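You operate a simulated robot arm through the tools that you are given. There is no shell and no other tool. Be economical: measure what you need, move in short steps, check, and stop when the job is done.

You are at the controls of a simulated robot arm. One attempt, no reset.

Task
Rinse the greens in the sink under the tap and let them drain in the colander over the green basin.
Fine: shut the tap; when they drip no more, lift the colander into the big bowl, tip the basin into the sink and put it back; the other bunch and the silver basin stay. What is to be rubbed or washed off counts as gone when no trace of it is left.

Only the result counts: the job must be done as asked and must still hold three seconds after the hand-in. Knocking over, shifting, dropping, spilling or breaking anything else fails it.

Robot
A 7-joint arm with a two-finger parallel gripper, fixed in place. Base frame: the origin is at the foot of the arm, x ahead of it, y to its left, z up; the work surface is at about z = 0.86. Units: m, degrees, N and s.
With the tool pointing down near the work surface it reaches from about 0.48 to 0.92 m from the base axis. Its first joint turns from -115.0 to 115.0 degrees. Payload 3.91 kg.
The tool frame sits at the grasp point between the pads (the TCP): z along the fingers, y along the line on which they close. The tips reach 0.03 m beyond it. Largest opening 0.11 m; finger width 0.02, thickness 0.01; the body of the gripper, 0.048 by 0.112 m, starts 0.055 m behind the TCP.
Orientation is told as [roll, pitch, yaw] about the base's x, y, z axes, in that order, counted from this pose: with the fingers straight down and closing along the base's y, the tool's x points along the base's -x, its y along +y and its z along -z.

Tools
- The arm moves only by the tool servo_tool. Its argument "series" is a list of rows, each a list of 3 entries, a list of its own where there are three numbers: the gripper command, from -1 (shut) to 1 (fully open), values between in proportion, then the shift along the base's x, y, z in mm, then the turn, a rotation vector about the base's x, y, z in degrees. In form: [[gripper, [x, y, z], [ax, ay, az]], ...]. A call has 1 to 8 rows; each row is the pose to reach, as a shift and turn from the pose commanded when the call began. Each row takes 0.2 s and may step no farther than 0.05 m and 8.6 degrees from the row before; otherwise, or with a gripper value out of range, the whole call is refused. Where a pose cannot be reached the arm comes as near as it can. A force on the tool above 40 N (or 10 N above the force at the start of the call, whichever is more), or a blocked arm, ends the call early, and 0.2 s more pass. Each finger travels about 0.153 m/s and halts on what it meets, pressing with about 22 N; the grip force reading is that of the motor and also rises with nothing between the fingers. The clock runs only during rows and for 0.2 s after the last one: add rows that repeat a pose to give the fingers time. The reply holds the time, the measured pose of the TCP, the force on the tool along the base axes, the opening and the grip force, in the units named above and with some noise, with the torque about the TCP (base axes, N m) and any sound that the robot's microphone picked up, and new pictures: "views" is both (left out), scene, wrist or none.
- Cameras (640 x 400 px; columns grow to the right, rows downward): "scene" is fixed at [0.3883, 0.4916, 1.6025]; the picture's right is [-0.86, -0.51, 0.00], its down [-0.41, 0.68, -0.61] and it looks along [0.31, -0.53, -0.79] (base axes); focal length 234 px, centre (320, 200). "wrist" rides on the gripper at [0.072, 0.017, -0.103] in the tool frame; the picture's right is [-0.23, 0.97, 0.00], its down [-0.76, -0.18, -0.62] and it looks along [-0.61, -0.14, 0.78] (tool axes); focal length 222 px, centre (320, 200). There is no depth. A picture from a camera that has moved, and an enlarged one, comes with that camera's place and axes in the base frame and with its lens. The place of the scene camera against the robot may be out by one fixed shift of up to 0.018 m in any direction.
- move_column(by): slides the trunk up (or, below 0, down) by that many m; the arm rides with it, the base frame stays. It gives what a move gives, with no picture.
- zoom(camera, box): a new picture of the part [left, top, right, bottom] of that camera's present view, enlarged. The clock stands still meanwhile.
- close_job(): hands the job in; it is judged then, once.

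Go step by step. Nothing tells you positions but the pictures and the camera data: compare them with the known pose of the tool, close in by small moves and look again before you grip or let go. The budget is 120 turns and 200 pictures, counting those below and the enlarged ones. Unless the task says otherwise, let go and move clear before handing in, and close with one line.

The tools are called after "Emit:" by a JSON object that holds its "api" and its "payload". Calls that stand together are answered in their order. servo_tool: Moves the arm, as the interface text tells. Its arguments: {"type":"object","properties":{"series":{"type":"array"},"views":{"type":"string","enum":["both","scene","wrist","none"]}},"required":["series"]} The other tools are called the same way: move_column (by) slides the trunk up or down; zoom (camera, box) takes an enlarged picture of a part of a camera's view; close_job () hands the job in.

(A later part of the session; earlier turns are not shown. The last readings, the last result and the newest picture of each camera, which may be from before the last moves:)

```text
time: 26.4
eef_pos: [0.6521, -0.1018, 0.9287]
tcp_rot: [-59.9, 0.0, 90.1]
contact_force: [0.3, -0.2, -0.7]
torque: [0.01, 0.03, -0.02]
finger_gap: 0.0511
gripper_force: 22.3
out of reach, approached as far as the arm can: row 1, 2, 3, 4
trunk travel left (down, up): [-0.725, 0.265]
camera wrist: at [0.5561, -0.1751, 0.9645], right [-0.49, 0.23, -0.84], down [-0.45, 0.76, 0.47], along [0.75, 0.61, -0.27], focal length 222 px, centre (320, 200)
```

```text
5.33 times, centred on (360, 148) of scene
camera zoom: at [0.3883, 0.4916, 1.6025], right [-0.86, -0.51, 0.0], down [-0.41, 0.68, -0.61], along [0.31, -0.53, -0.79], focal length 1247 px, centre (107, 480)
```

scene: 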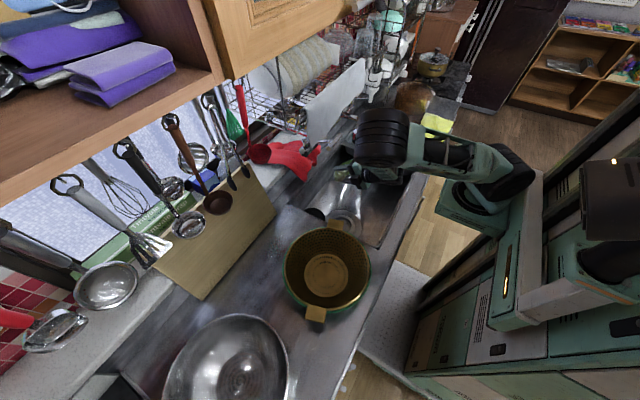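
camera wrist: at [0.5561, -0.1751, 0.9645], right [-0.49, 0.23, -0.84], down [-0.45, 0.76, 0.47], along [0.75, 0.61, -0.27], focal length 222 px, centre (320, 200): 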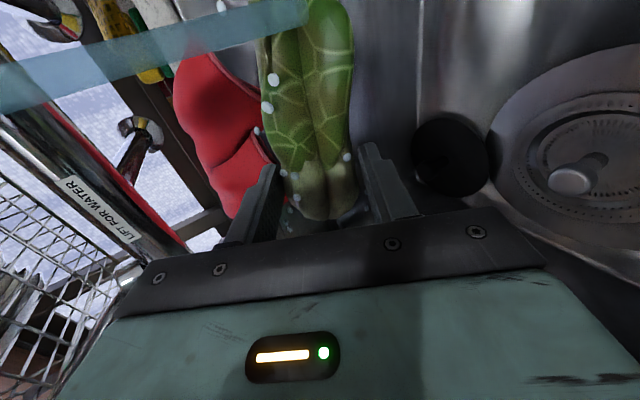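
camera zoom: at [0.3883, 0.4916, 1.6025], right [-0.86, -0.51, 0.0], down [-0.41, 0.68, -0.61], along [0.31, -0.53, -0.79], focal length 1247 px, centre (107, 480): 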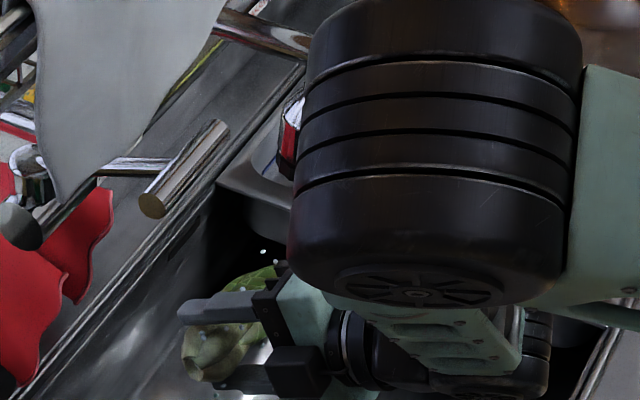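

The stream now hits the leaves and the dirt is fading. I sweep along the length of the bunch.

Emit:
{"api": "servo_tool", "payload": {"series": [[-1, [0, 0, 0], [0, 0, 0]], [-1, [0, 0, 0], [0, 0, 0]], [-1, [0, -10, 0], [0, 0, 0]], [-1, [0, -10, 0], [0, 0, 0]], [-1, [0, -20, 0], [0, 0, 0]], [-1, [0, -20, 0], [0, 0, 0]], [-1, [0, -30, 0], [0, 0, 0]], [-1, [0, -30, 0], [0, 0, 0]]], "views": "wrist"}}

Emit:
{"api": "servo_tool", "payload": {"series": [[-1, [0, 0, 0], [0, 0, 0]], [-1, [0, -10, 0], [0, 0, 0]], [-1, [0, -10, 0], [0, 0, 0]], [-1, [0, -20, 0], [0, 0, 0]], [-1, [0, -20, 0], [0, 0, 0]], [-1, [0, -30, 0], [0, 0, 0]], [-1, [0, -30, 0], [0, 0, 0]]], "views": "wrist"}}

```text
time: 28.2
eef_pos: [0.6546, -0.1322, 0.9285]
tcp_rot: [-60.1, 0.0, 90.0]
contact_force: [0.2, 0.0, -1.8]
torque: [0.07, 0.01, 0.0]
finger_gap: 0.0512
gripper_force: 22.1
trunk travel left (down, up): [-0.725, 0.265]
camera wrist: at [0.5565, -0.205, 0.9649], right [-0.49, 0.23, -0.84], down [-0.45, 0.76, 0.47], along [0.75, 0.61, -0.27], focal length 222 px, centre (320, 200)
```

wrist: 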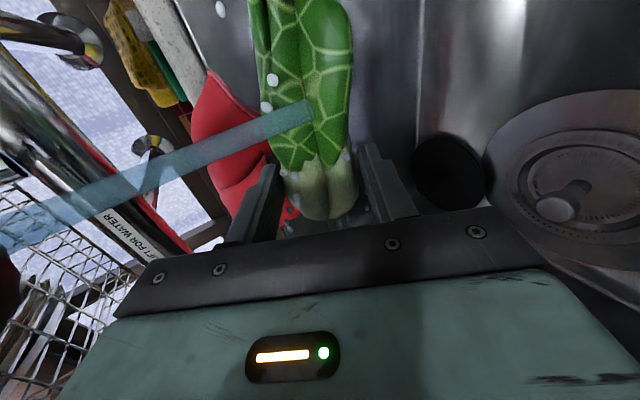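

```text
time: 29.8
eef_pos: [0.6532, -0.1625, 0.9291]
tcp_rot: [-60.0, 0.0, 90.0]
contact_force: [0.3, 0.5, -1.9]
torque: [0.05, 0.01, -0.01]
finger_gap: 0.0511
gripper_force: 21.1
trunk travel left (down, up): [-0.725, 0.265]
camera wrist: at [0.5561, -0.2351, 0.9649], right [-0.49, 0.23, -0.84], down [-0.45, 0.76, 0.47], along [0.75, 0.61, -0.27], focal length 222 px, centre (320, 200)
```

wrist: 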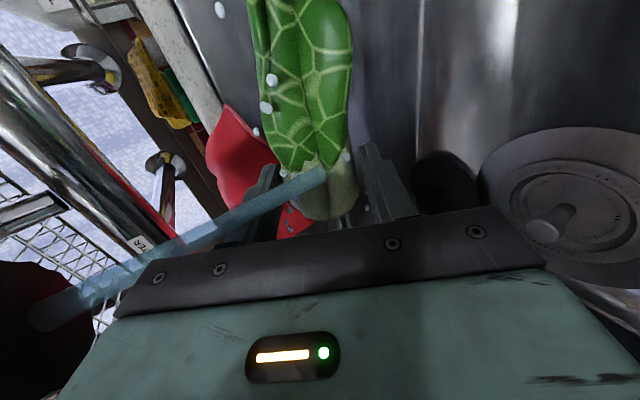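

Emit:
{"api": "servo_tool", "payload": {"series": [[-1, [0, 0, -10], [0, 0, 0]], [-1, [0, 0, -15], [0, 0, 0]], [-1, [0, -10, -15], [0, 0, 0]], [-1, [0, -15, -15], [0, 0, 0]], [-1, [0, -20, -15], [0, 0, 0]], [-1, [0, -25, -15], [0, 0, 0]], [-1, [0, -25, -15], [0, 0, 0]]], "views": "wrist"}}

Emit:
{"api": "zoom", "payload": {"camera": "wrist", "box": [200, 0, 440, 240]}}

Emit:
{"api": "zoom", "payload": {"camera": "scene", "box": [300, 110, 420, 185]}}

```text
time: 31.4
eef_pos: [0.6527, -0.1877, 0.9115]
tcp_rot: [-59.9, 0.0, 90.0]
contact_force: [-0.3, -0.2, -1.4]
torque: [0.03, 0.05, -0.02]
finger_gap: 0.0511
gripper_force: 21.8
trunk travel left (down, up): [-0.725, 0.265]
camera wrist: at [0.5559, -0.2599, 0.9493], right [-0.49, 0.23, -0.84], down [-0.45, 0.76, 0.47], along [0.75, 0.61, -0.27], focal length 222 px, centre (320, 200)
```

wrist: 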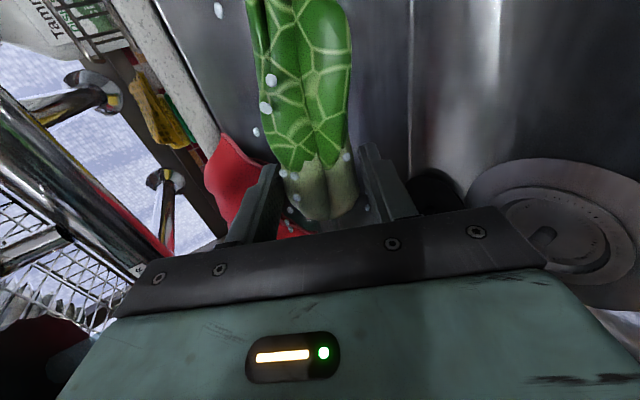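

```text
1.67 times, centred on (320, 120) of wrist
camera zoom: at [0.5559, -0.2599, 0.9493], right [-0.49, 0.23, -0.84], down [-0.45, 0.76, 0.47], along [0.75, 0.61, -0.27], focal length 370 px, centre (320, 333)
```

zoom: 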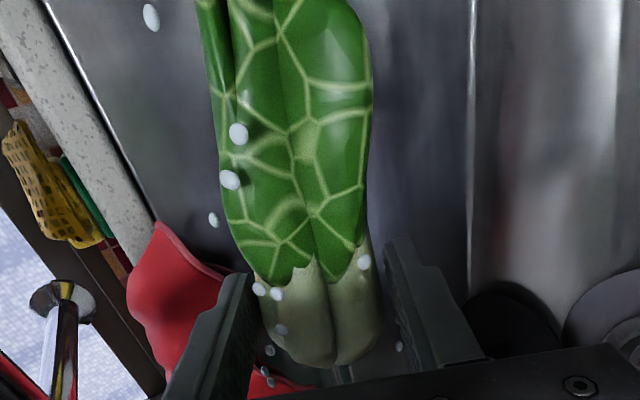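

```text
5.33 times, centred on (360, 148) of scene
camera zoom: at [0.3883, 0.4916, 1.6025], right [-0.86, -0.51, 0.0], down [-0.41, 0.68, -0.61], along [0.31, -0.53, -0.79], focal length 1247 px, centre (107, 480)
```

zoom: 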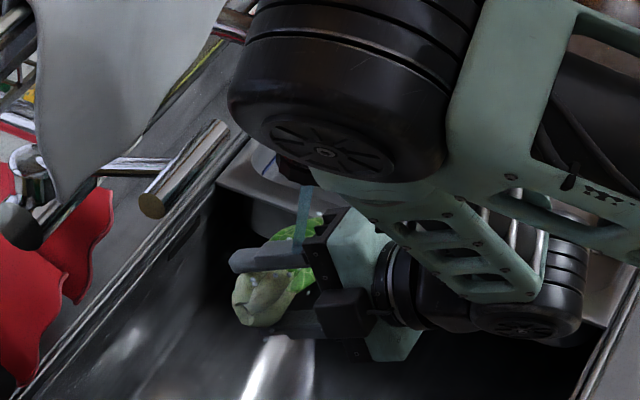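

Nearly clean; the stem end still looks slightly brown. I continue to the stem end, then roll the hand to wash other sides.

Emit:
{"api": "servo_tool", "payload": {"series": [[-1, [0, -8, 0], [0, 0, 0]], [-1, [0, -16, 0], [0, 0, 0]], [-1, [0, -22, 0], [0, 0, 0]], [-1, [0, -22, 0], [0, 0, 0]], [-1, [-8, -22, 0], [0, 0, 0]], [-1, [8, -22, 0], [0, 0, 0]], [-1, [15, -15, 0], [0, 0, 0]], [-1, [15, 0, 0], [0, 0, 0]]]}}

Emit:
{"api": "zoom", "payload": {"camera": "scene", "box": [300, 110, 420, 185]}}

```text
time: 33.2
eef_pos: [0.6674, -0.1866, 0.9119]
tcp_rot: [-60.1, 0.0, 90.0]
contact_force: [-1.0, 0.2, -0.3]
torque: [0.02, 0.02, 0.04]
finger_gap: 0.0509
gripper_force: 21.3
trunk travel left (down, up): [-0.725, 0.265]
camera wrist: at [0.5713, -0.2595, 0.9496], right [-0.49, 0.23, -0.84], down [-0.45, 0.76, 0.47], along [0.75, 0.61, -0.27], focal length 222 px, centre (320, 200)
```

scene: 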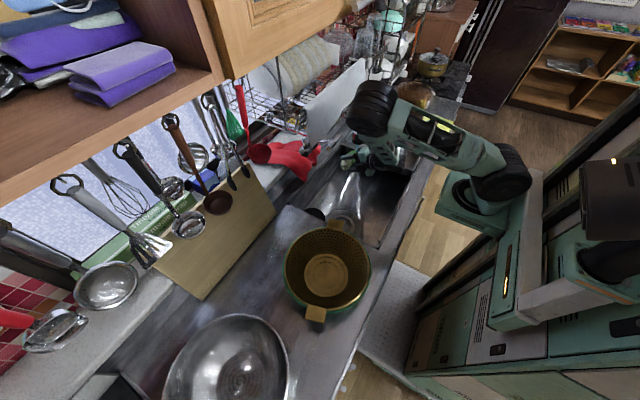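
wrist: 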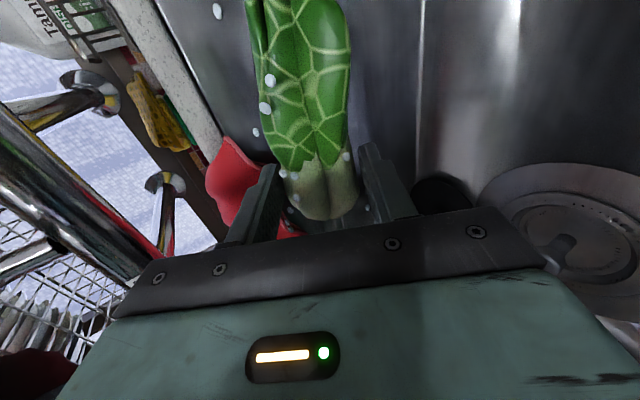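

```text
5.33 times, centred on (360, 148) of scene
camera zoom: at [0.3883, 0.4916, 1.6025], right [-0.86, -0.51, 0.0], down [-0.41, 0.68, -0.61], along [0.31, -0.53, -0.79], focal length 1247 px, centre (107, 480)
```

zoom: 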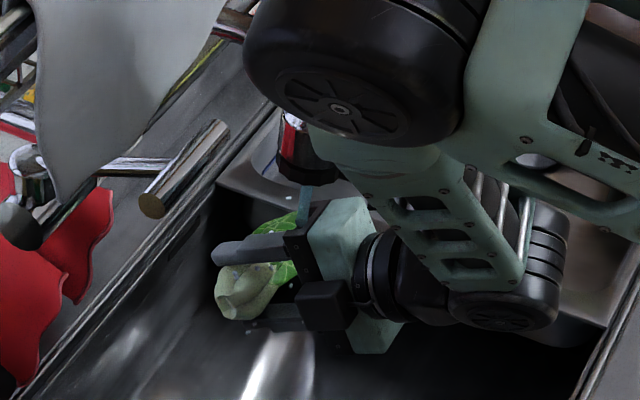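

It looks clean from above. I sweep the stream once more over the length with the hand rolled differently, so that other sides get rinsed too.

Emit:
{"api": "servo_tool", "payload": {"series": [[-1, [0, 0, -5], [0, -8, 0]], [-1, [0, 10, -5], [0, -16, 0]], [-1, [0, 20, -5], [0, -22, 0]], [-1, [0, 32, -5], [0, -22, 0]], [-1, [0, 44, -5], [0, -22, 0]], [-1, [0, 56, -5], [0, -22, 0]], [-1, [0, 68, -5], [0, -22, 0]], [-1, [0, 80, -5], [0, -22, 0]]], "views": "wrist"}}

Emit:
{"api": "servo_tool", "payload": {"series": [[-1, [-10, 0, 0], [0, 8, 0]], [-1, [-10, 0, 0], [0, 16, 0]], [-1, [-10, 0, 0], [0, 24, 0]], [-1, [-10, 0, 0], [0, 32, 0]], [-1, [-10, -12, 0], [0, 32, 0]], [-1, [-10, -24, 0], [0, 32, 0]], [-1, [-10, -36, 0], [0, 32, 0]], [-1, [-10, -48, 0], [0, 32, 0]]]}}

```text
time: 35.0
eef_pos: [0.668, -0.1065, 0.9093]
tcp_rot: [-82.2, 0.0, 90.1]
contact_force: [0.6, -0.4, -1.1]
torque: [0.0, 0.0, 0.02]
finger_gap: 0.0511
gripper_force: 21.9
trunk travel left (down, up): [-0.725, 0.265]
camera wrist: at [0.5642, -0.1791, 0.9056], right [-0.14, 0.23, -0.96], down [-0.59, 0.76, 0.26], along [0.79, 0.61, 0.03], focal length 222 px, centre (320, 200)
```

wrist: 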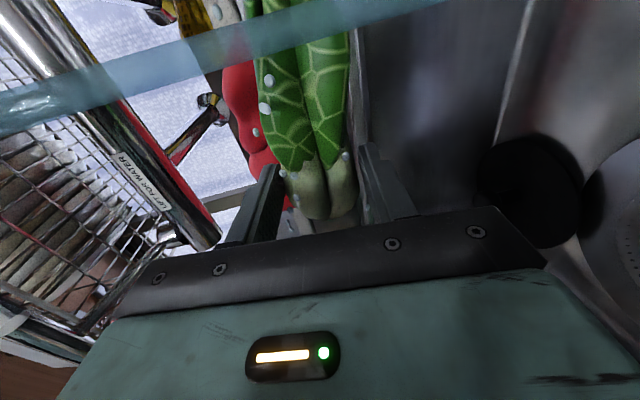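

```text
time: 36.8
eef_pos: [0.6567, -0.1552, 0.9077]
tcp_rot: [-50.0, 0.1, 90.1]
contact_force: [0.1, 0.0, -0.9]
torque: [0.02, 0.0, 0.0]
finger_gap: 0.0507
gripper_force: 22.3
trunk travel left (down, up): [-0.725, 0.265]
camera wrist: at [0.5687, -0.2276, 0.9609], right [-0.63, 0.23, -0.75], down [-0.36, 0.76, 0.54], along [0.69, 0.61, -0.39], focal length 222 px, centre (320, 200)
```

scene: 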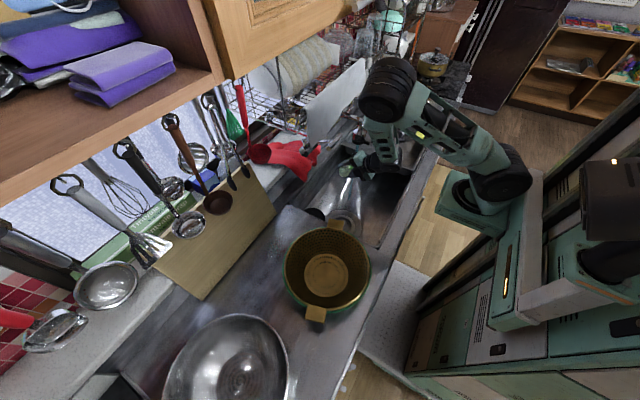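
wrist: 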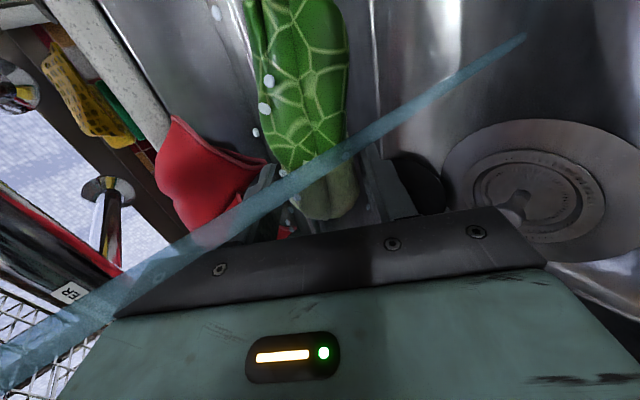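

The stream just missed on the hand side. I shift in -x so that it runs over the middle and far side.

Emit:
{"api": "servo_tool", "payload": {"series": [[-1, [-15, 0, 0], [0, 0, 0]], [-1, [-28, 0, 0], [0, 0, 0]], [-1, [-28, -15, 0], [0, 0, 0]], [-1, [-28, -30, 0], [0, 0, 0]], [-1, [-28, -15, 0], [0, 0, 0]], [-1, [-28, 0, 0], [0, 0, 0]], [-1, [-28, 20, 0], [0, 0, 0]], [-1, [-28, 40, 0], [0, 0, 0]]], "views": "wrist"}}

Emit:
{"api": "servo_tool", "payload": {"series": [[-1, [0, 10, 0], [0, 0, 0]], [-1, [0, 20, 0], [0, 0, 0]], [-1, [0, 20, 0], [0, 0, 0]], [-1, [10, 20, 0], [0, 0, 0]], [-1, [10, 10, 0], [0, 0, 0]], [-1, [10, -5, 0], [0, 0, 0]], [-1, [10, -20, 0], [0, 0, 0]], [-1, [10, -35, 0], [0, 0, 0]]]}}

Emit:
{"api": "zoom", "payload": {"camera": "scene", "box": [320, 130, 400, 180]}}

Emit:
{"api": "zoom", "payload": {"camera": "wrist", "box": [200, 0, 440, 240]}}

```text
time: 38.6
eef_pos: [0.6356, -0.1149, 0.9065]
tcp_rot: [-50.1, -0.1, 89.8]
contact_force: [0.7, -0.4, -1.4]
torque: [0.04, 0.02, 0.03]
finger_gap: 0.0507
gripper_force: 22.1
out of reach, approached as far as the arm can: row 2, 6, 7, 8
trunk travel left (down, up): [-0.725, 0.265]
camera wrist: at [0.5468, -0.1879, 0.958], right [-0.63, 0.23, -0.75], down [-0.36, 0.76, 0.54], along [0.69, 0.61, -0.39], focal length 222 px, centre (320, 200)
```

wrist: 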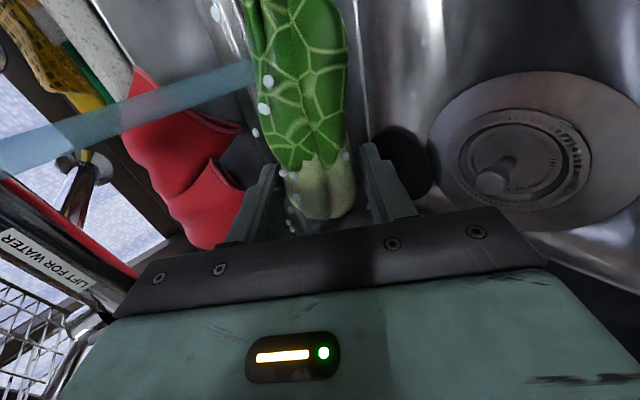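

```text
time: 40.4
eef_pos: [0.6456, -0.1496, 0.9061]
tcp_rot: [-50.0, 0.0, 90.0]
contact_force: [-0.6, 0.1, -1.5]
torque: [0.0, 0.03, 0.0]
finger_gap: 0.0503
gripper_force: 22.2
trunk travel left (down, up): [-0.725, 0.265]
camera wrist: at [0.5561, -0.2225, 0.959], right [-0.63, 0.23, -0.75], down [-0.36, 0.76, 0.54], along [0.69, 0.61, -0.39], focal length 222 px, centre (320, 200)
```

scene: 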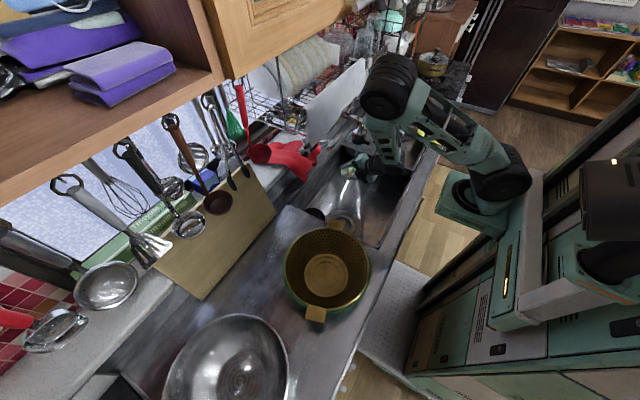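
wrist: 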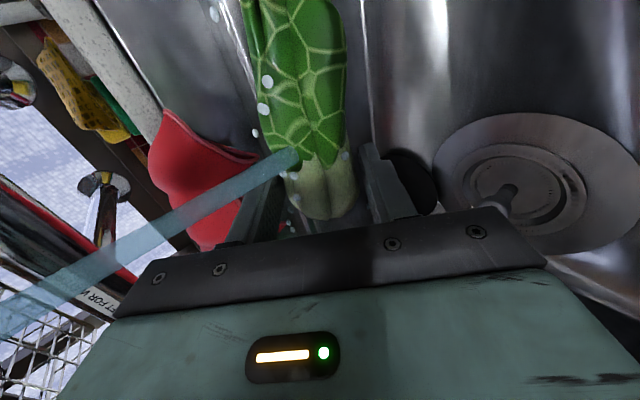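

```text
8.00 times, centred on (360, 155) of scene
camera zoom: at [0.3883, 0.4916, 1.6025], right [-0.86, -0.51, 0.0], down [-0.41, 0.68, -0.61], along [0.31, -0.53, -0.79], focal length 1871 px, centre (0, 560)
```

zoom: 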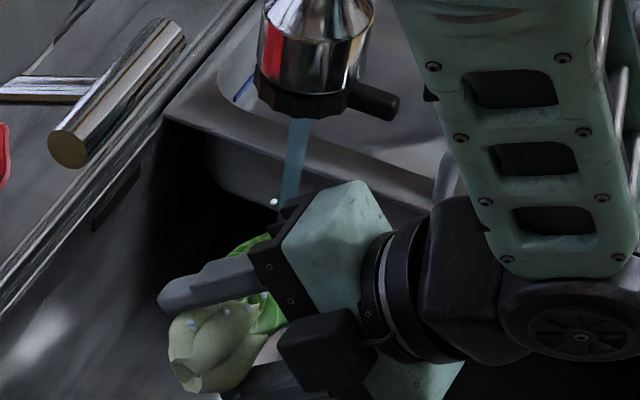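

```text
1.67 times, centred on (320, 120) of wrist
camera zoom: at [0.5561, -0.2225, 0.959], right [-0.63, 0.23, -0.75], down [-0.36, 0.76, 0.54], along [0.69, 0.61, -0.39], focal length 370 px, centre (320, 333)
```

zoom: 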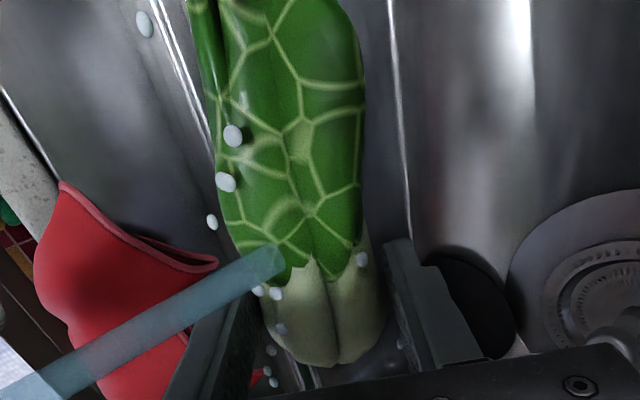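

The bunch looks clean all over with only water drops on it. I take it out of the stream, turn the hand upright over the sink and let the worst drip off.

Emit:
{"api": "servo_tool", "payload": {"series": [[-1, [0, 15, 0], [0, 0, 0]], [-1, [0, 35, 0], [0, 0, 0]], [-1, [0, 60, 0], [0, 0, 0]], [-1, [-10, 80, 0], [0, 8, 0]], [-1, [-30, 90, 0], [0, 16, 0]], [-1, [-55, 95, 0], [0, 24, 0]], [-1, [-85, 95, 0], [0, 32, 0]], [-1, [-115, 95, 5], [0, 40, 0]]], "views": "none"}}

Emit:
{"api": "servo_tool", "payload": {"series": [[-1, [-10, 0, 10], [0, 5, 0]], [-1, [-15, 0, 20], [0, 10, 0]], [-1, [-15, 0, 30], [0, 10, 0]], [-1, [-15, 0, 30], [0, 10, 0]], [-1, [-15, 0, 30], [0, 10, 0]], [-1, [-15, 0, 30], [0, 10, 0]], [-1, [-15, 0, 30], [0, 10, 0]], [-1, [-15, 0, 30], [0, 10, 0]]]}}

```text
time: 42.2
eef_pos: [0.5301, -0.0561, 0.9091]
tcp_rot: [-10.0, -0.1, 90.1]
contact_force: [1.1, -0.4, -1.7]
torque: [0.05, -0.01, -0.01]
finger_gap: 0.0504
gripper_force: 22.1
trunk travel left (down, up): [-0.725, 0.265]
```

```text
time: 44.0
eef_pos: [0.516, -0.0571, 0.9409]
tcp_rot: [0.0, -0.1, 90.0]
contact_force: [0.6, 0.3, -0.6]
torque: [0.07, 0.03, 0.0]
finger_gap: 0.0503
gripper_force: 22.2
trunk travel left (down, up): [-0.725, 0.265]
camera wrist: at [0.5001, -0.1283, 1.0432], right [-0.97, 0.23, 0.0], down [0.18, 0.76, 0.62], along [0.14, 0.61, -0.78], focal length 222 px, centre (320, 200)
```

scene: 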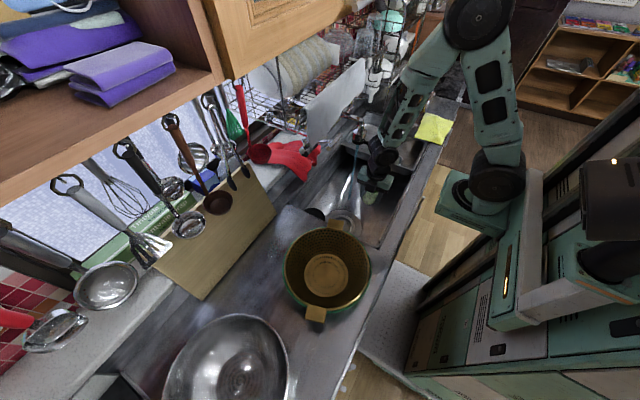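
wrist: 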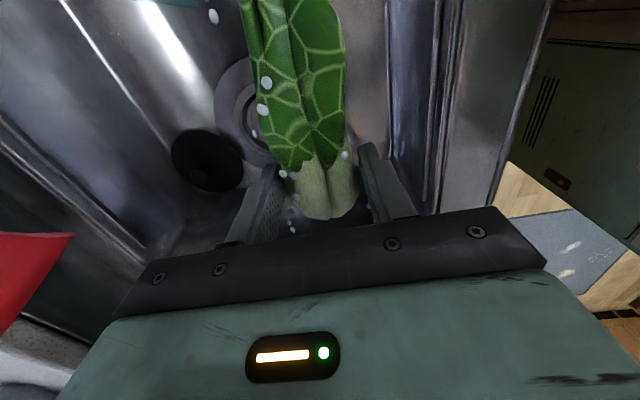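

Emit:
{"api": "zoom", "payload": {"camera": "scene", "box": [330, 150, 426, 210]}}

Emit:
{"api": "servo_tool", "payload": {"series": [[-1, [0, 0, 20], [0, 0, 0]], [-1, [0, 0, 50], [0, 0, 0]], [-1, [0, 0, 80], [0, 0, 0]], [-1, [0, 0, 110], [0, 0, 0]], [-1, [0, 0, 120], [0, 0, 0]], [-1, [0, 0, 120], [0, 0, 0]], [-1, [0, 0, 120], [0, 0, 0]], [-1, [0, 0, 120], [0, 0, 0]]], "views": "scene"}}

Emit:
{"api": "zoom", "payload": {"camera": "scene", "box": [330, 130, 426, 190]}}

```text
6.67 times, centred on (378, 180) of scene
camera zoom: at [0.3883, 0.4916, 1.6025], right [-0.86, -0.51, 0.0], down [-0.41, 0.68, -0.61], along [0.31, -0.53, -0.79], focal length 1559 px, centre (-67, 333)
```

zoom: 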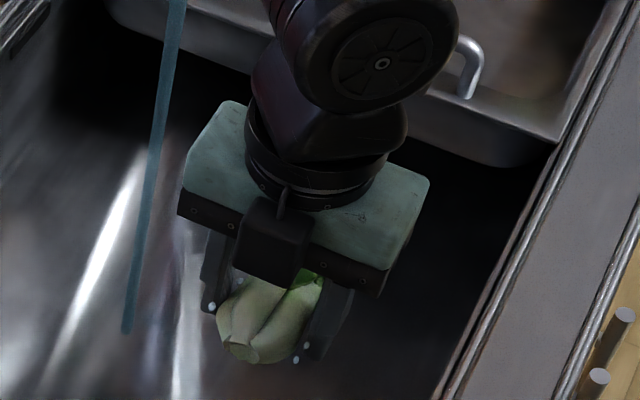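

```text
time: 45.8
eef_pos: [0.5154, -0.0546, 1.0602]
tcp_rot: [0.0, 0.0, 90.1]
contact_force: [0.2, 0.8, -1.0]
torque: [0.01, -0.02, 0.02]
finger_gap: 0.0505
gripper_force: 21.9
trunk travel left (down, up): [-0.725, 0.265]
```

scene: 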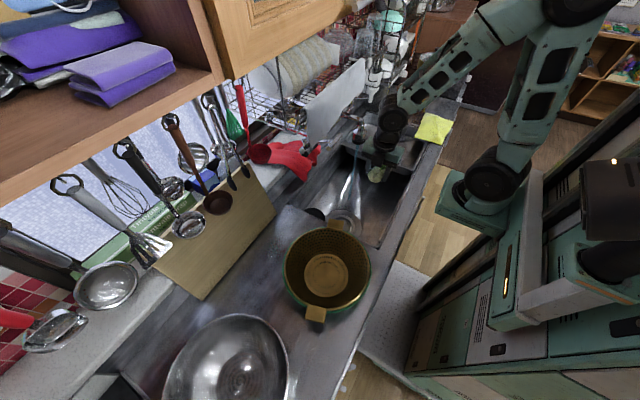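

```text
6.67 times, centred on (378, 160) of scene
camera zoom: at [0.3883, 0.4916, 1.6025], right [-0.86, -0.51, 0.0], down [-0.41, 0.68, -0.61], along [0.31, -0.53, -0.79], focal length 1559 px, centre (-67, 467)
```

zoom: 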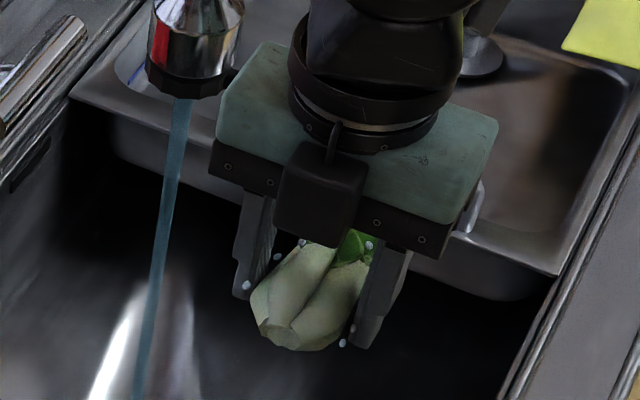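

No drips are falling. I carry the bunch swiftly over the colander (centre about (0.518, 0.263), rim z ≈ 0.957).

Emit:
{"api": "servo_tool", "payload": {"series": [[-1, [0, 45, 5], [0, 0, 0]], [-1, [0, 94, 5], [0, 0, 0]], [-1, [0, 143, 5], [0, 0, 0]], [-1, [0, 192, 5], [0, 0, 0]], [-1, [0, 241, 5], [0, 0, 0]], [-1, [0, 290, 5], [0, 0, 0]], [-1, [0, 339, 5], [0, 0, 0]], [-1, [0, 355, 5], [0, 0, 0]]]}}

```text
time: 47.6
eef_pos: [0.5153, 0.2995, 1.066]
tcp_rot: [0.0, 0.0, 89.9]
contact_force: [-1.0, 0.0, -1.0]
torque: [0.06, -0.01, 0.0]
finger_gap: 0.05
gripper_force: 21.9
trunk travel left (down, up): [-0.725, 0.265]
camera wrist: at [0.5002, 0.2275, 1.1684], right [-0.97, 0.23, 0.0], down [0.18, 0.76, 0.62], along [0.14, 0.61, -0.78], focal length 222 px, centre (320, 200)
```

scene: 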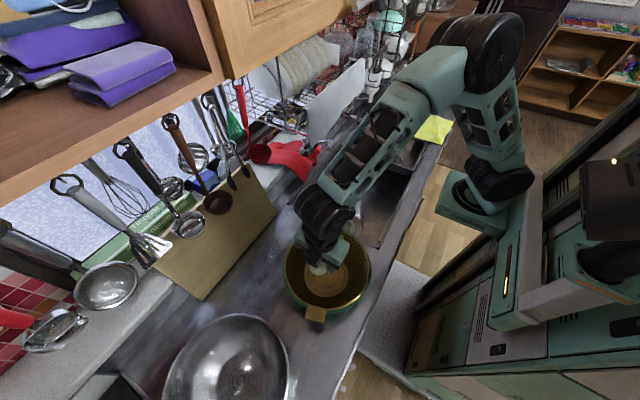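
wrist: 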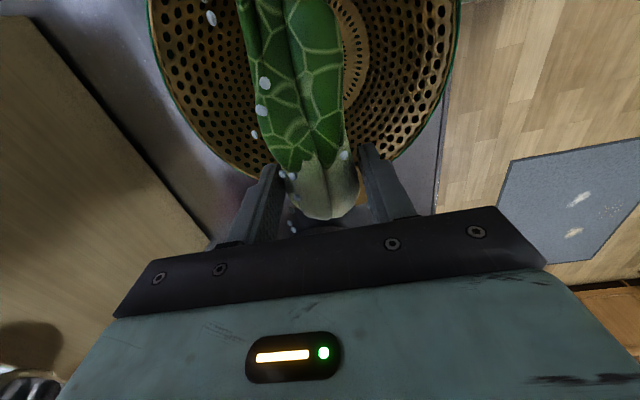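

The bunch is centred over the colander. I lower it in, then release gently.

Emit:
{"api": "servo_tool", "payload": {"series": [[-1, [0, -3, -40], [0, 0, 0]], [-1, [0, -6, -80], [0, 0, 0]], [-1, [0, -8, -110], [0, 0, 0]], [-1, [0, -8, -130], [0, 0, 0]], [-1, [0, -8, -145], [0, 0, 0]]]}}

```text
time: 48.8
eef_pos: [0.5157, 0.291, 0.9212]
tcp_rot: [0.0, 0.1, 90.0]
contact_force: [-0.6, 0.5, -0.4]
torque: [0.09, -0.01, 0.01]
finger_gap: 0.0499
gripper_force: 22.5
trunk travel left (down, up): [-0.725, 0.265]
camera wrist: at [0.4999, 0.2192, 1.0234], right [-0.97, 0.23, 0.0], down [0.18, 0.76, 0.62], along [0.14, 0.61, -0.78], focal length 222 px, centre (320, 200)
```

scene: 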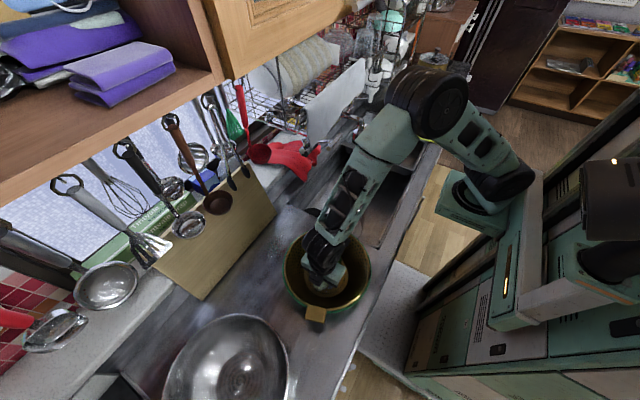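
wrist: 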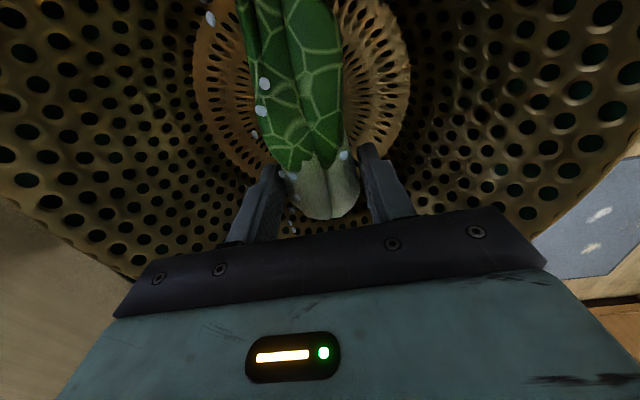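

Emit:
{"api": "servo_tool", "payload": {"series": [[-1, [0, 0, -5], [0, 0, 0]], [-1, [0, 0, -10], [0, 0, 0]], [-1, [0, 0, -15], [0, 0, 0]]], "views": "wrist"}}

```text
time: 49.6
eef_pos: [0.5155, 0.2914, 0.9071]
tcp_rot: [-0.2, -0.2, 90.0]
contact_force: [-3.0, -2.3, 19.8]
torque: [-0.01, 0.04, -0.18]
finger_gap: 0.05
gripper_force: 22.3
trunk travel left (down, up): [-0.725, 0.265]
camera wrist: at [0.5001, 0.2194, 1.0102], right [-0.97, 0.23, 0.0], down [0.18, 0.76, 0.63], along [0.14, 0.61, -0.78], focal length 222 px, centre (320, 200)
```

wrist: 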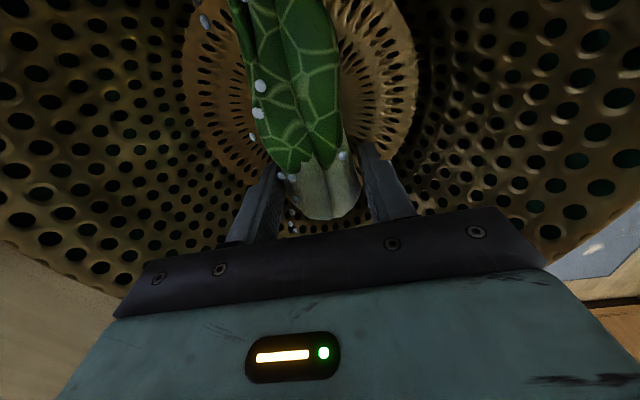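

Contact with the colander bottom. I ease up a little, open and lift straight out.

Emit:
{"api": "servo_tool", "payload": {"series": [[-1, [0, 0, 4], [0, 0, 0]], [0.25, [0, 0, 5], [0, 0, 0]], [0.25, [0, 0, 6], [0, 0, 0]], [0.25, [0, 0, 30], [0, 0, 0]], [0.25, [0, 0, 70], [0, 0, 0]], [0.25, [0, 0, 115], [0, 0, 0]], [0.25, [0, 0, 160], [0, 0, 0]]]}}

Emit:
{"api": "zoom", "payload": {"camera": "scene", "box": [250, 200, 410, 340]}}

```text
time: 51.2
eef_pos: [0.5168, 0.2901, 1.0667]
tcp_rot: [-0.1, 0.1, 90.0]
contact_force: [0.1, 0.7, -0.9]
torque: [0.0, 0.0, -0.03]
finger_gap: 0.0687
gripper_force: 0.1
trunk travel left (down, up): [-0.725, 0.265]
camera wrist: at [0.5003, 0.2194, 1.1688], right [-0.97, 0.23, 0.0], down [0.18, 0.76, 0.62], along [0.14, 0.61, -0.78], focal length 222 px, centre (320, 200)
```

scene: 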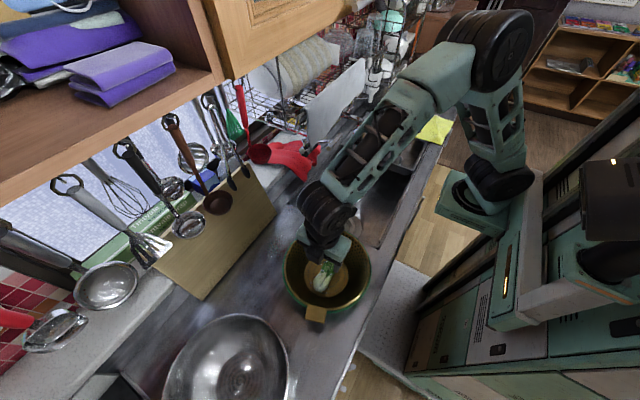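
wrist: 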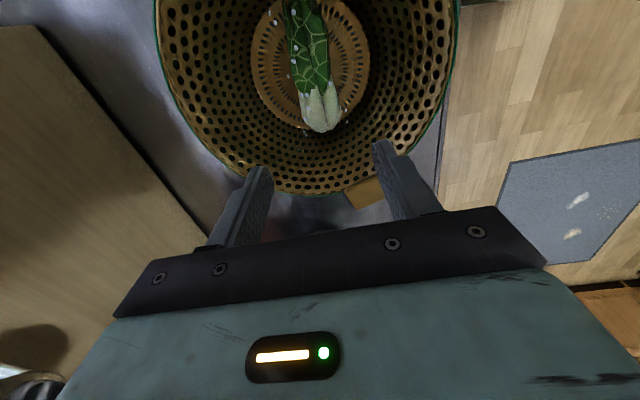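

```text
2.86 times, centred on (330, 270) of scene
camera zoom: at [0.3883, 0.4916, 1.6025], right [-0.86, -0.51, 0.0], down [-0.41, 0.68, -0.61], along [0.31, -0.53, -0.79], focal length 668 px, centre (291, 0)
```

zoom: 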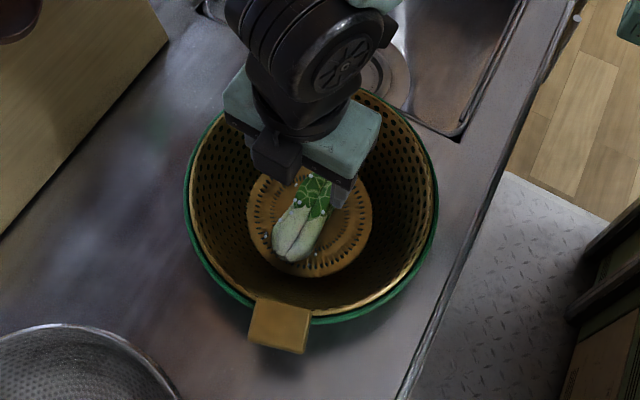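

The greens lie in the colander. Now I shut the tap: I go up and back across, turning the hand to yaw 0.

Emit:
{"api": "servo_tool", "payload": {"series": [[0, [0, -10, 45], [0, 0, -8]], [-1, [0, -30, 90], [0, 0, -16]], [-1, [0, -65, 120], [0, 0, -24]], [-1, [0, -105, 140], [0, 0, -32]], [-1, [0, -150, 150], [0, 0, -40]], [-1, [0, -200, 150], [0, 0, -48]], [-1, [0, -248, 150], [0, 0, -56]], [-1, [0, -296, 150], [0, 0, -64]]], "views": "none"}}

Emit:
{"api": "servo_tool", "payload": {"series": [[-1, [0, -10, 0], [0, 0, -8]], [-1, [0, -20, 0], [0, 0, -16]], [-1, [0, -24, 0], [0, 0, -24]], [-1, [0, -24, 0], [0, 0, -26]]], "views": "wrist"}}

```text
time: 53.0
eef_pos: [0.5153, -0.006, 1.2149]
tcp_rot: [0.1, 0.1, 25.9]
contact_force: [-0.4, 0.2, -0.4]
torque: [-0.02, 0.02, 0.0]
finger_gap: 0.0
gripper_force: 22.6
trunk travel left (down, up): [-0.725, 0.265]
```

```text
time: 54.0
eef_pos: [0.5163, -0.0287, 1.2158]
tcp_rot: [0.0, 0.1, -0.1]
contact_force: [-0.5, 0.1, -0.2]
torque: [-0.02, -0.02, 0.0]
finger_gap: 0.0
gripper_force: 21.6
trunk travel left (down, up): [-0.725, 0.265]
camera wrist: at [0.4444, -0.0119, 1.3182], right [0.23, 0.97, 0.0], down [0.76, -0.18, 0.62], along [0.61, -0.14, -0.78], focal length 222 px, centre (320, 200)
```

wrist: 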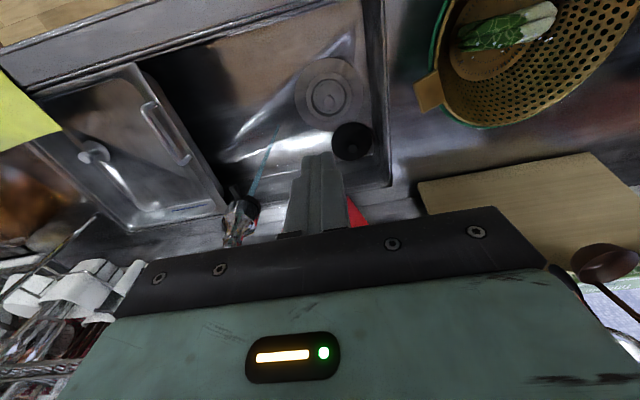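

Emit:
{"api": "servo_tool", "payload": {"series": [[-1, [25, 0, 0], [0, -8, 0]], [-1, [50, 0, 0], [0, -16, 0]], [-1, [75, 0, 0], [0, -24, 0]], [-1, [100, 0, 0], [0, -32, 0]], [-1, [125, 0, 0], [0, -38, 0]]]}}

Emit:
{"api": "zoom", "payload": {"camera": "scene", "box": [290, 90, 410, 165]}}

```text
time: 55.2
eef_pos: [0.6412, -0.0296, 1.2152]
tcp_rot: [0.1, -38.1, 0.0]
contact_force: [0.1, 0.2, -0.5]
torque: [0.0, -0.06, -0.01]
finger_gap: 0.0
gripper_force: 21.7
trunk travel left (down, up): [-0.725, 0.265]
camera wrist: at [0.5214, -0.0118, 1.2518], right [0.18, 0.97, 0.14], down [0.21, -0.18, 0.96], along [0.96, -0.14, -0.24], focal length 222 px, centre (320, 200)
```

scene: 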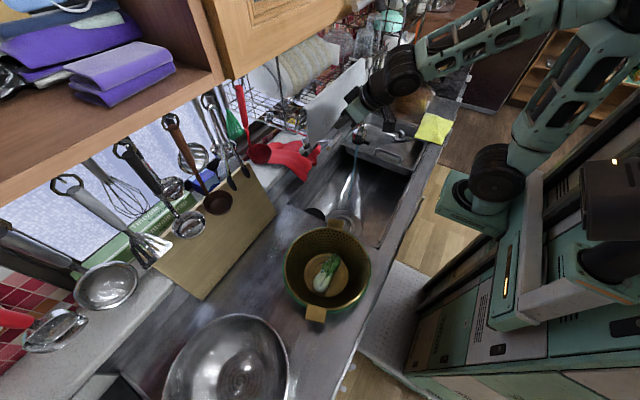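
wrist: 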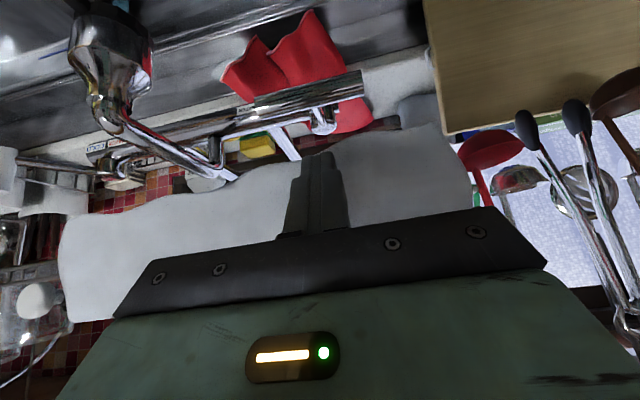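

```text
5.33 times, centred on (350, 128) of scene
camera zoom: at [0.3883, 0.4916, 1.6025], right [-0.86, -0.51, 0.0], down [-0.41, 0.68, -0.61], along [0.31, -0.53, -0.79], focal length 1247 px, centre (160, 587)
```

zoom: 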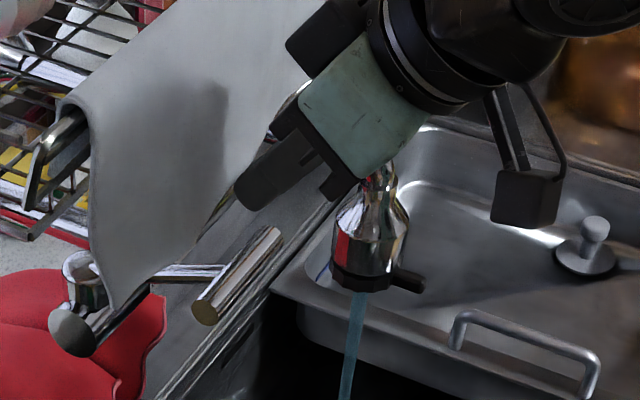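

The bar is right beneath the fingertips, with water still running. I move slightly forward and press it down in small steps.

Emit:
{"api": "servo_tool", "payload": {"series": [[-1, [10, 0, -15], [0, 0, 0]], [-1, [10, 0, -30], [0, 0, 0]], [-1, [10, 0, -40], [0, 0, 0]], [-1, [10, 0, -50], [0, 0, 0]], [-1, [10, 0, -60], [0, 0, 0]], [-1, [10, 0, -70], [0, 0, 0]], [-1, [10, 0, -78], [0, 0, 0]]]}}

Emit:
{"api": "zoom", "payload": {"camera": "scene", "box": [290, 110, 410, 185]}}

```text
time: 56.8
eef_pos: [0.6501, -0.0286, 1.1376]
tcp_rot: [0.0, -38.1, 0.0]
contact_force: [0.4, -0.1, 0.4]
torque: [0.01, -0.02, 0.01]
finger_gap: 0.0
gripper_force: 22.2
trunk travel left (down, up): [-0.725, 0.265]
camera wrist: at [0.5312, -0.0114, 1.1735], right [0.18, 0.97, 0.14], down [0.22, -0.18, 0.96], along [0.96, -0.14, -0.24], focal length 222 px, centre (320, 200)
```

scene: 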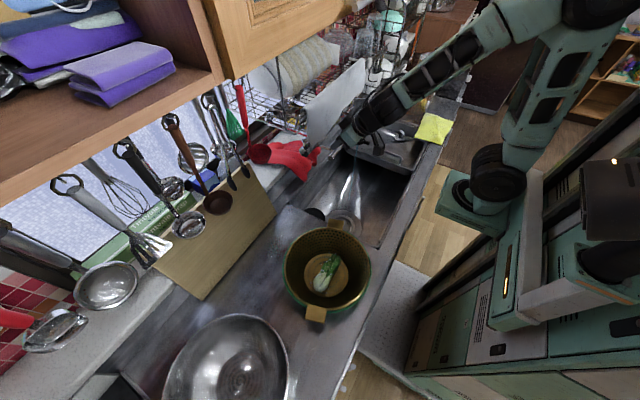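
wrist: 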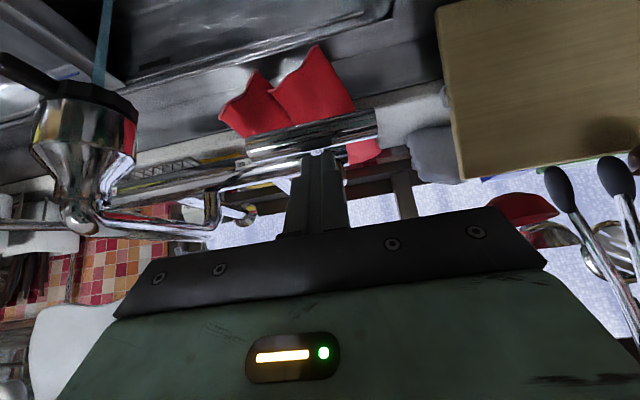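

```text
5.33 times, centred on (350, 148) of scene
camera zoom: at [0.3883, 0.4916, 1.6025], right [-0.86, -0.51, 0.0], down [-0.41, 0.68, -0.61], along [0.31, -0.53, -0.79], focal length 1247 px, centre (160, 480)
```

zoom: 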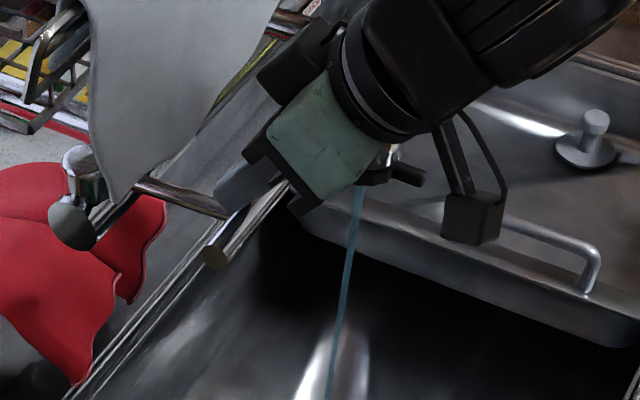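

The stream is thinner, so the lever is going down. I press on.

Emit:
{"api": "servo_tool", "payload": {"series": [[-1, [0, 0, -6], [0, 0, 0]], [-1, [0, 0, -12], [0, 0, 0]], [-1, [0, 0, -18], [0, 0, 0]], [-1, [0, 0, -22], [0, 0, 0]]], "views": "scene"}}

Emit:
{"api": "zoom", "payload": {"camera": "scene", "box": [290, 110, 410, 185]}}

```text
time: 57.6
eef_pos: [0.6526, -0.0283, 1.1285]
tcp_rot: [0.1, -38.8, -0.2]
contact_force: [-6.4, -1.0, 22.6]
torque: [-0.05, -0.02, 0.01]
finger_gap: 0.0001
gripper_force: 21.8
trunk travel left (down, up): [-0.725, 0.265]
stopped in row 3: the force on the tool passed its limit at 46 N (the readings are from after the stop); the commanded pose is now the measured one
```

scene: 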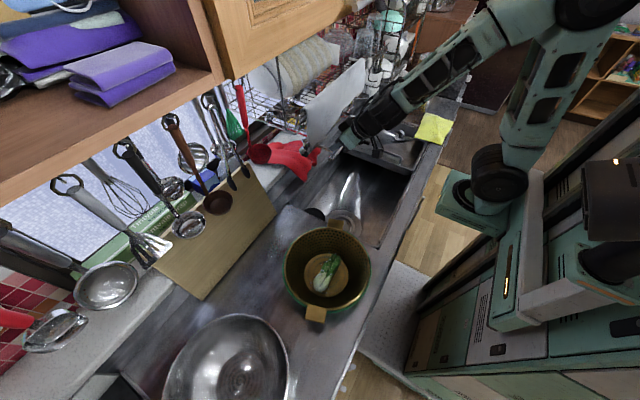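

```text
5.33 times, centred on (350, 148) of scene
camera zoom: at [0.3883, 0.4916, 1.6025], right [-0.86, -0.51, 0.0], down [-0.41, 0.68, -0.61], along [0.31, -0.53, -0.79], focal length 1247 px, centre (160, 480)
```

zoom: 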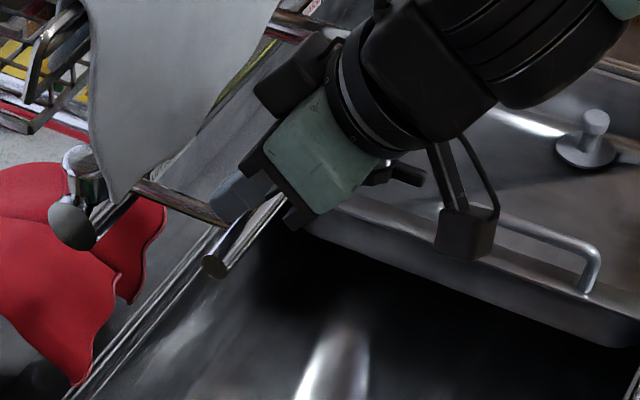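

The tap is shut: the lever hit its stop and the stream is gone. I withdraw upwards and back, then check the draining greens.

Emit:
{"api": "servo_tool", "payload": {"series": [[-1, [-3, 0, 20], [0, 0, 0]], [-1, [-15, 0, 50], [0, 7, 0]], [-1, [-40, 5, 80], [0, 14, 0]], [-1, [-70, 20, 100], [0, 21, 0]], [-1, [-100, 40, 110], [0, 28, 0]], [-1, [-130, 65, 115], [0, 34, 0]], [-1, [-145, 100, 120], [0, 38.8, 0]], [-1, [-145, 145, 120], [0, 38.8, 0]]]}}

Emit:
{"api": "zoom", "payload": {"camera": "scene", "box": [260, 120, 420, 220]}}

Emit:
{"api": "zoom", "payload": {"camera": "scene", "box": [270, 215, 390, 330]}}

```text
time: 59.4
eef_pos: [0.5066, 0.1161, 1.2445]
tcp_rot: [0.1, 0.3, -0.1]
contact_force: [-0.3, -0.8, -0.2]
torque: [0.01, -0.01, -0.02]
finger_gap: 0.0003
gripper_force: 21.4
trunk travel left (down, up): [-0.725, 0.265]
camera wrist: at [0.4358, 0.1336, 1.3487], right [0.23, 0.97, 0.0], down [0.76, -0.18, 0.62], along [0.6, -0.14, -0.78], focal length 222 px, centre (320, 200)
```

scene: 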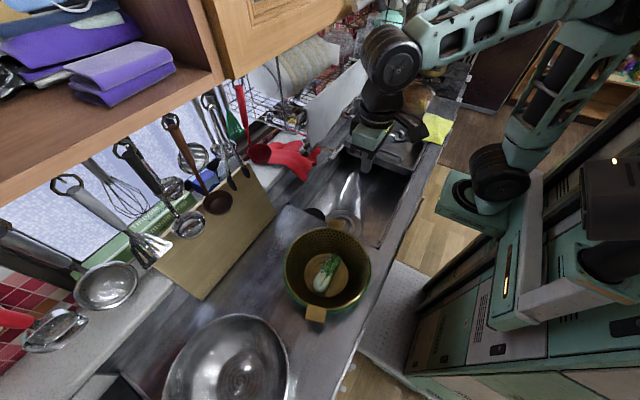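
wrist: 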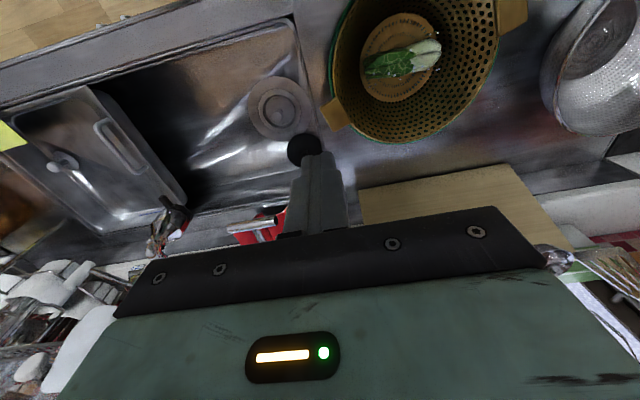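

```text
4.00 times, centred on (340, 170) of scene
camera zoom: at [0.3883, 0.4916, 1.6025], right [-0.86, -0.51, 0.0], down [-0.41, 0.68, -0.61], along [0.31, -0.53, -0.79], focal length 936 px, centre (240, 320)
```

zoom: 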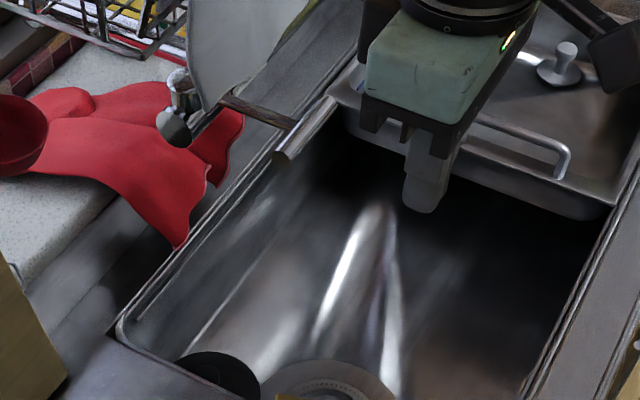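

```text
3.48 times, centred on (330, 272) of scene
camera zoom: at [0.3883, 0.4916, 1.6025], right [-0.86, -0.51, 0.0], down [-0.41, 0.68, -0.61], along [0.31, -0.53, -0.79], focal length 814 px, centre (285, -52)
```

zoom: 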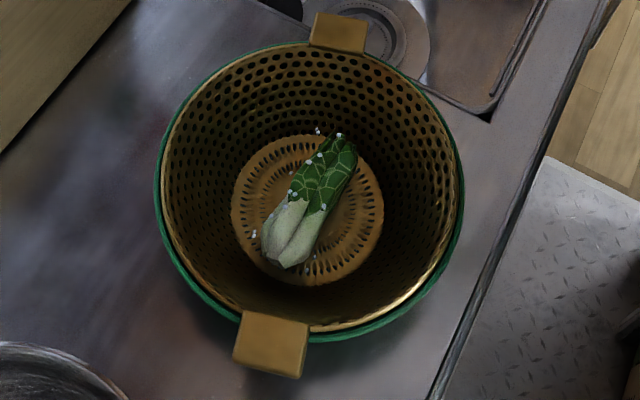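

The tap is off and the greens still carry drops, so they drain while I prepare. I'll grip the colander's sink-side ear near (0.563, 0.134, 0.957) from the side, with the fingers closing vertically for a stiff hold, so I roll the hand by 90°.

Emit:
{"api": "servo_tool", "payload": {"series": [[-1, [0, -5, -5], [8.5, 0, 0]], [-1, [0, -10, -10], [17, 0, 0]], [-1, [0, -20, -15], [25.5, 0, 0]], [-1, [0, -30, -20], [34, 0, 0]], [-1, [0, -40, -20], [42.5, 0, 0]], [-1, [0, -50, -20], [51, 0, 0]], [-1, [0, -60, -20], [59.5, 0, 0]], [0, [0, -70, -20], [68, 0, 0]]], "views": "none"}}

Emit:
{"api": "servo_tool", "payload": {"series": [[0, [0, -10, 0], [8, 0, 0]], [0, [0, -20, 0], [16, 0, 0]], [0, [0, -20, 0], [22, 0, 0]], [0, [0, -20, -10], [22, 0, 0]]]}}

```text
time: 61.2
eef_pos: [0.5089, 0.0466, 1.2258]
tcp_rot: [68.2, 0.0, 0.1]
contact_force: [-0.1, -0.3, 0.3]
torque: [-0.01, -0.02, 0.01]
finger_gap: 0.0548
gripper_force: 0.1
trunk travel left (down, up): [-0.725, 0.265]
```

```text
time: 62.2
eef_pos: [0.5079, 0.027, 1.2153]
tcp_rot: [90.1, 0.0, 0.1]
contact_force: [0.2, 0.5, 0.1]
torque: [-0.02, 0.02, -0.06]
finger_gap: 0.0551
gripper_force: 0.1
trunk travel left (down, up): [-0.725, 0.265]
camera wrist: at [0.437, -0.0767, 1.2322], right [0.23, 0.0, 0.97], down [0.76, -0.62, -0.18], along [0.6, 0.78, -0.14], focal length 222 px, centre (320, 200)
```

scene: 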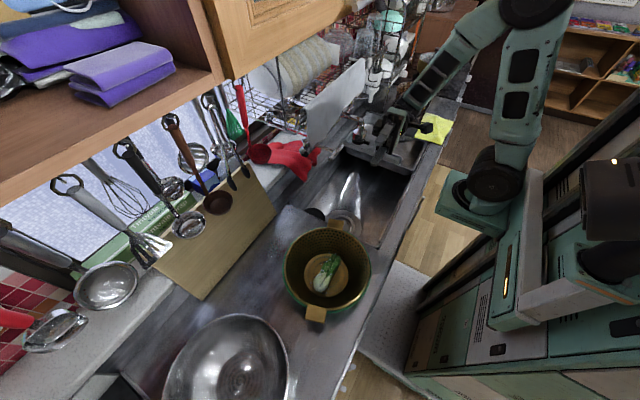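
wrist: 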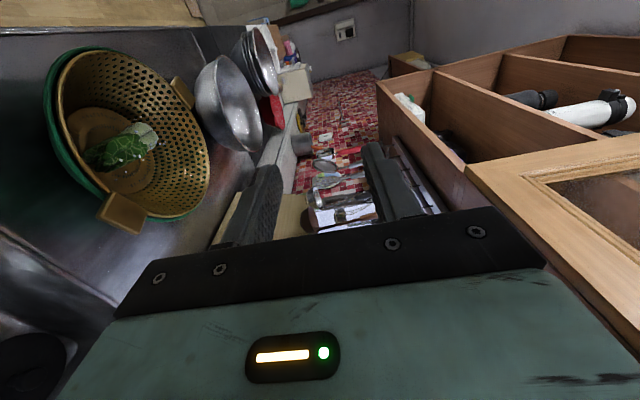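

Emit:
{"api": "zoom", "payload": {"camera": "wrist", "box": [30, 30, 270, 240]}}

```text
1.90 times, centred on (150, 135) of wrist
camera zoom: at [0.437, -0.0767, 1.2322], right [0.23, 0.0, 0.97], down [0.76, -0.62, -0.18], along [0.6, 0.78, -0.14], focal length 423 px, centre (644, 324)
```

zoom: 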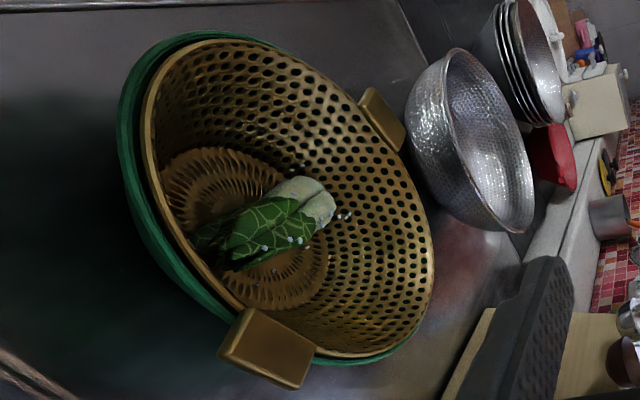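

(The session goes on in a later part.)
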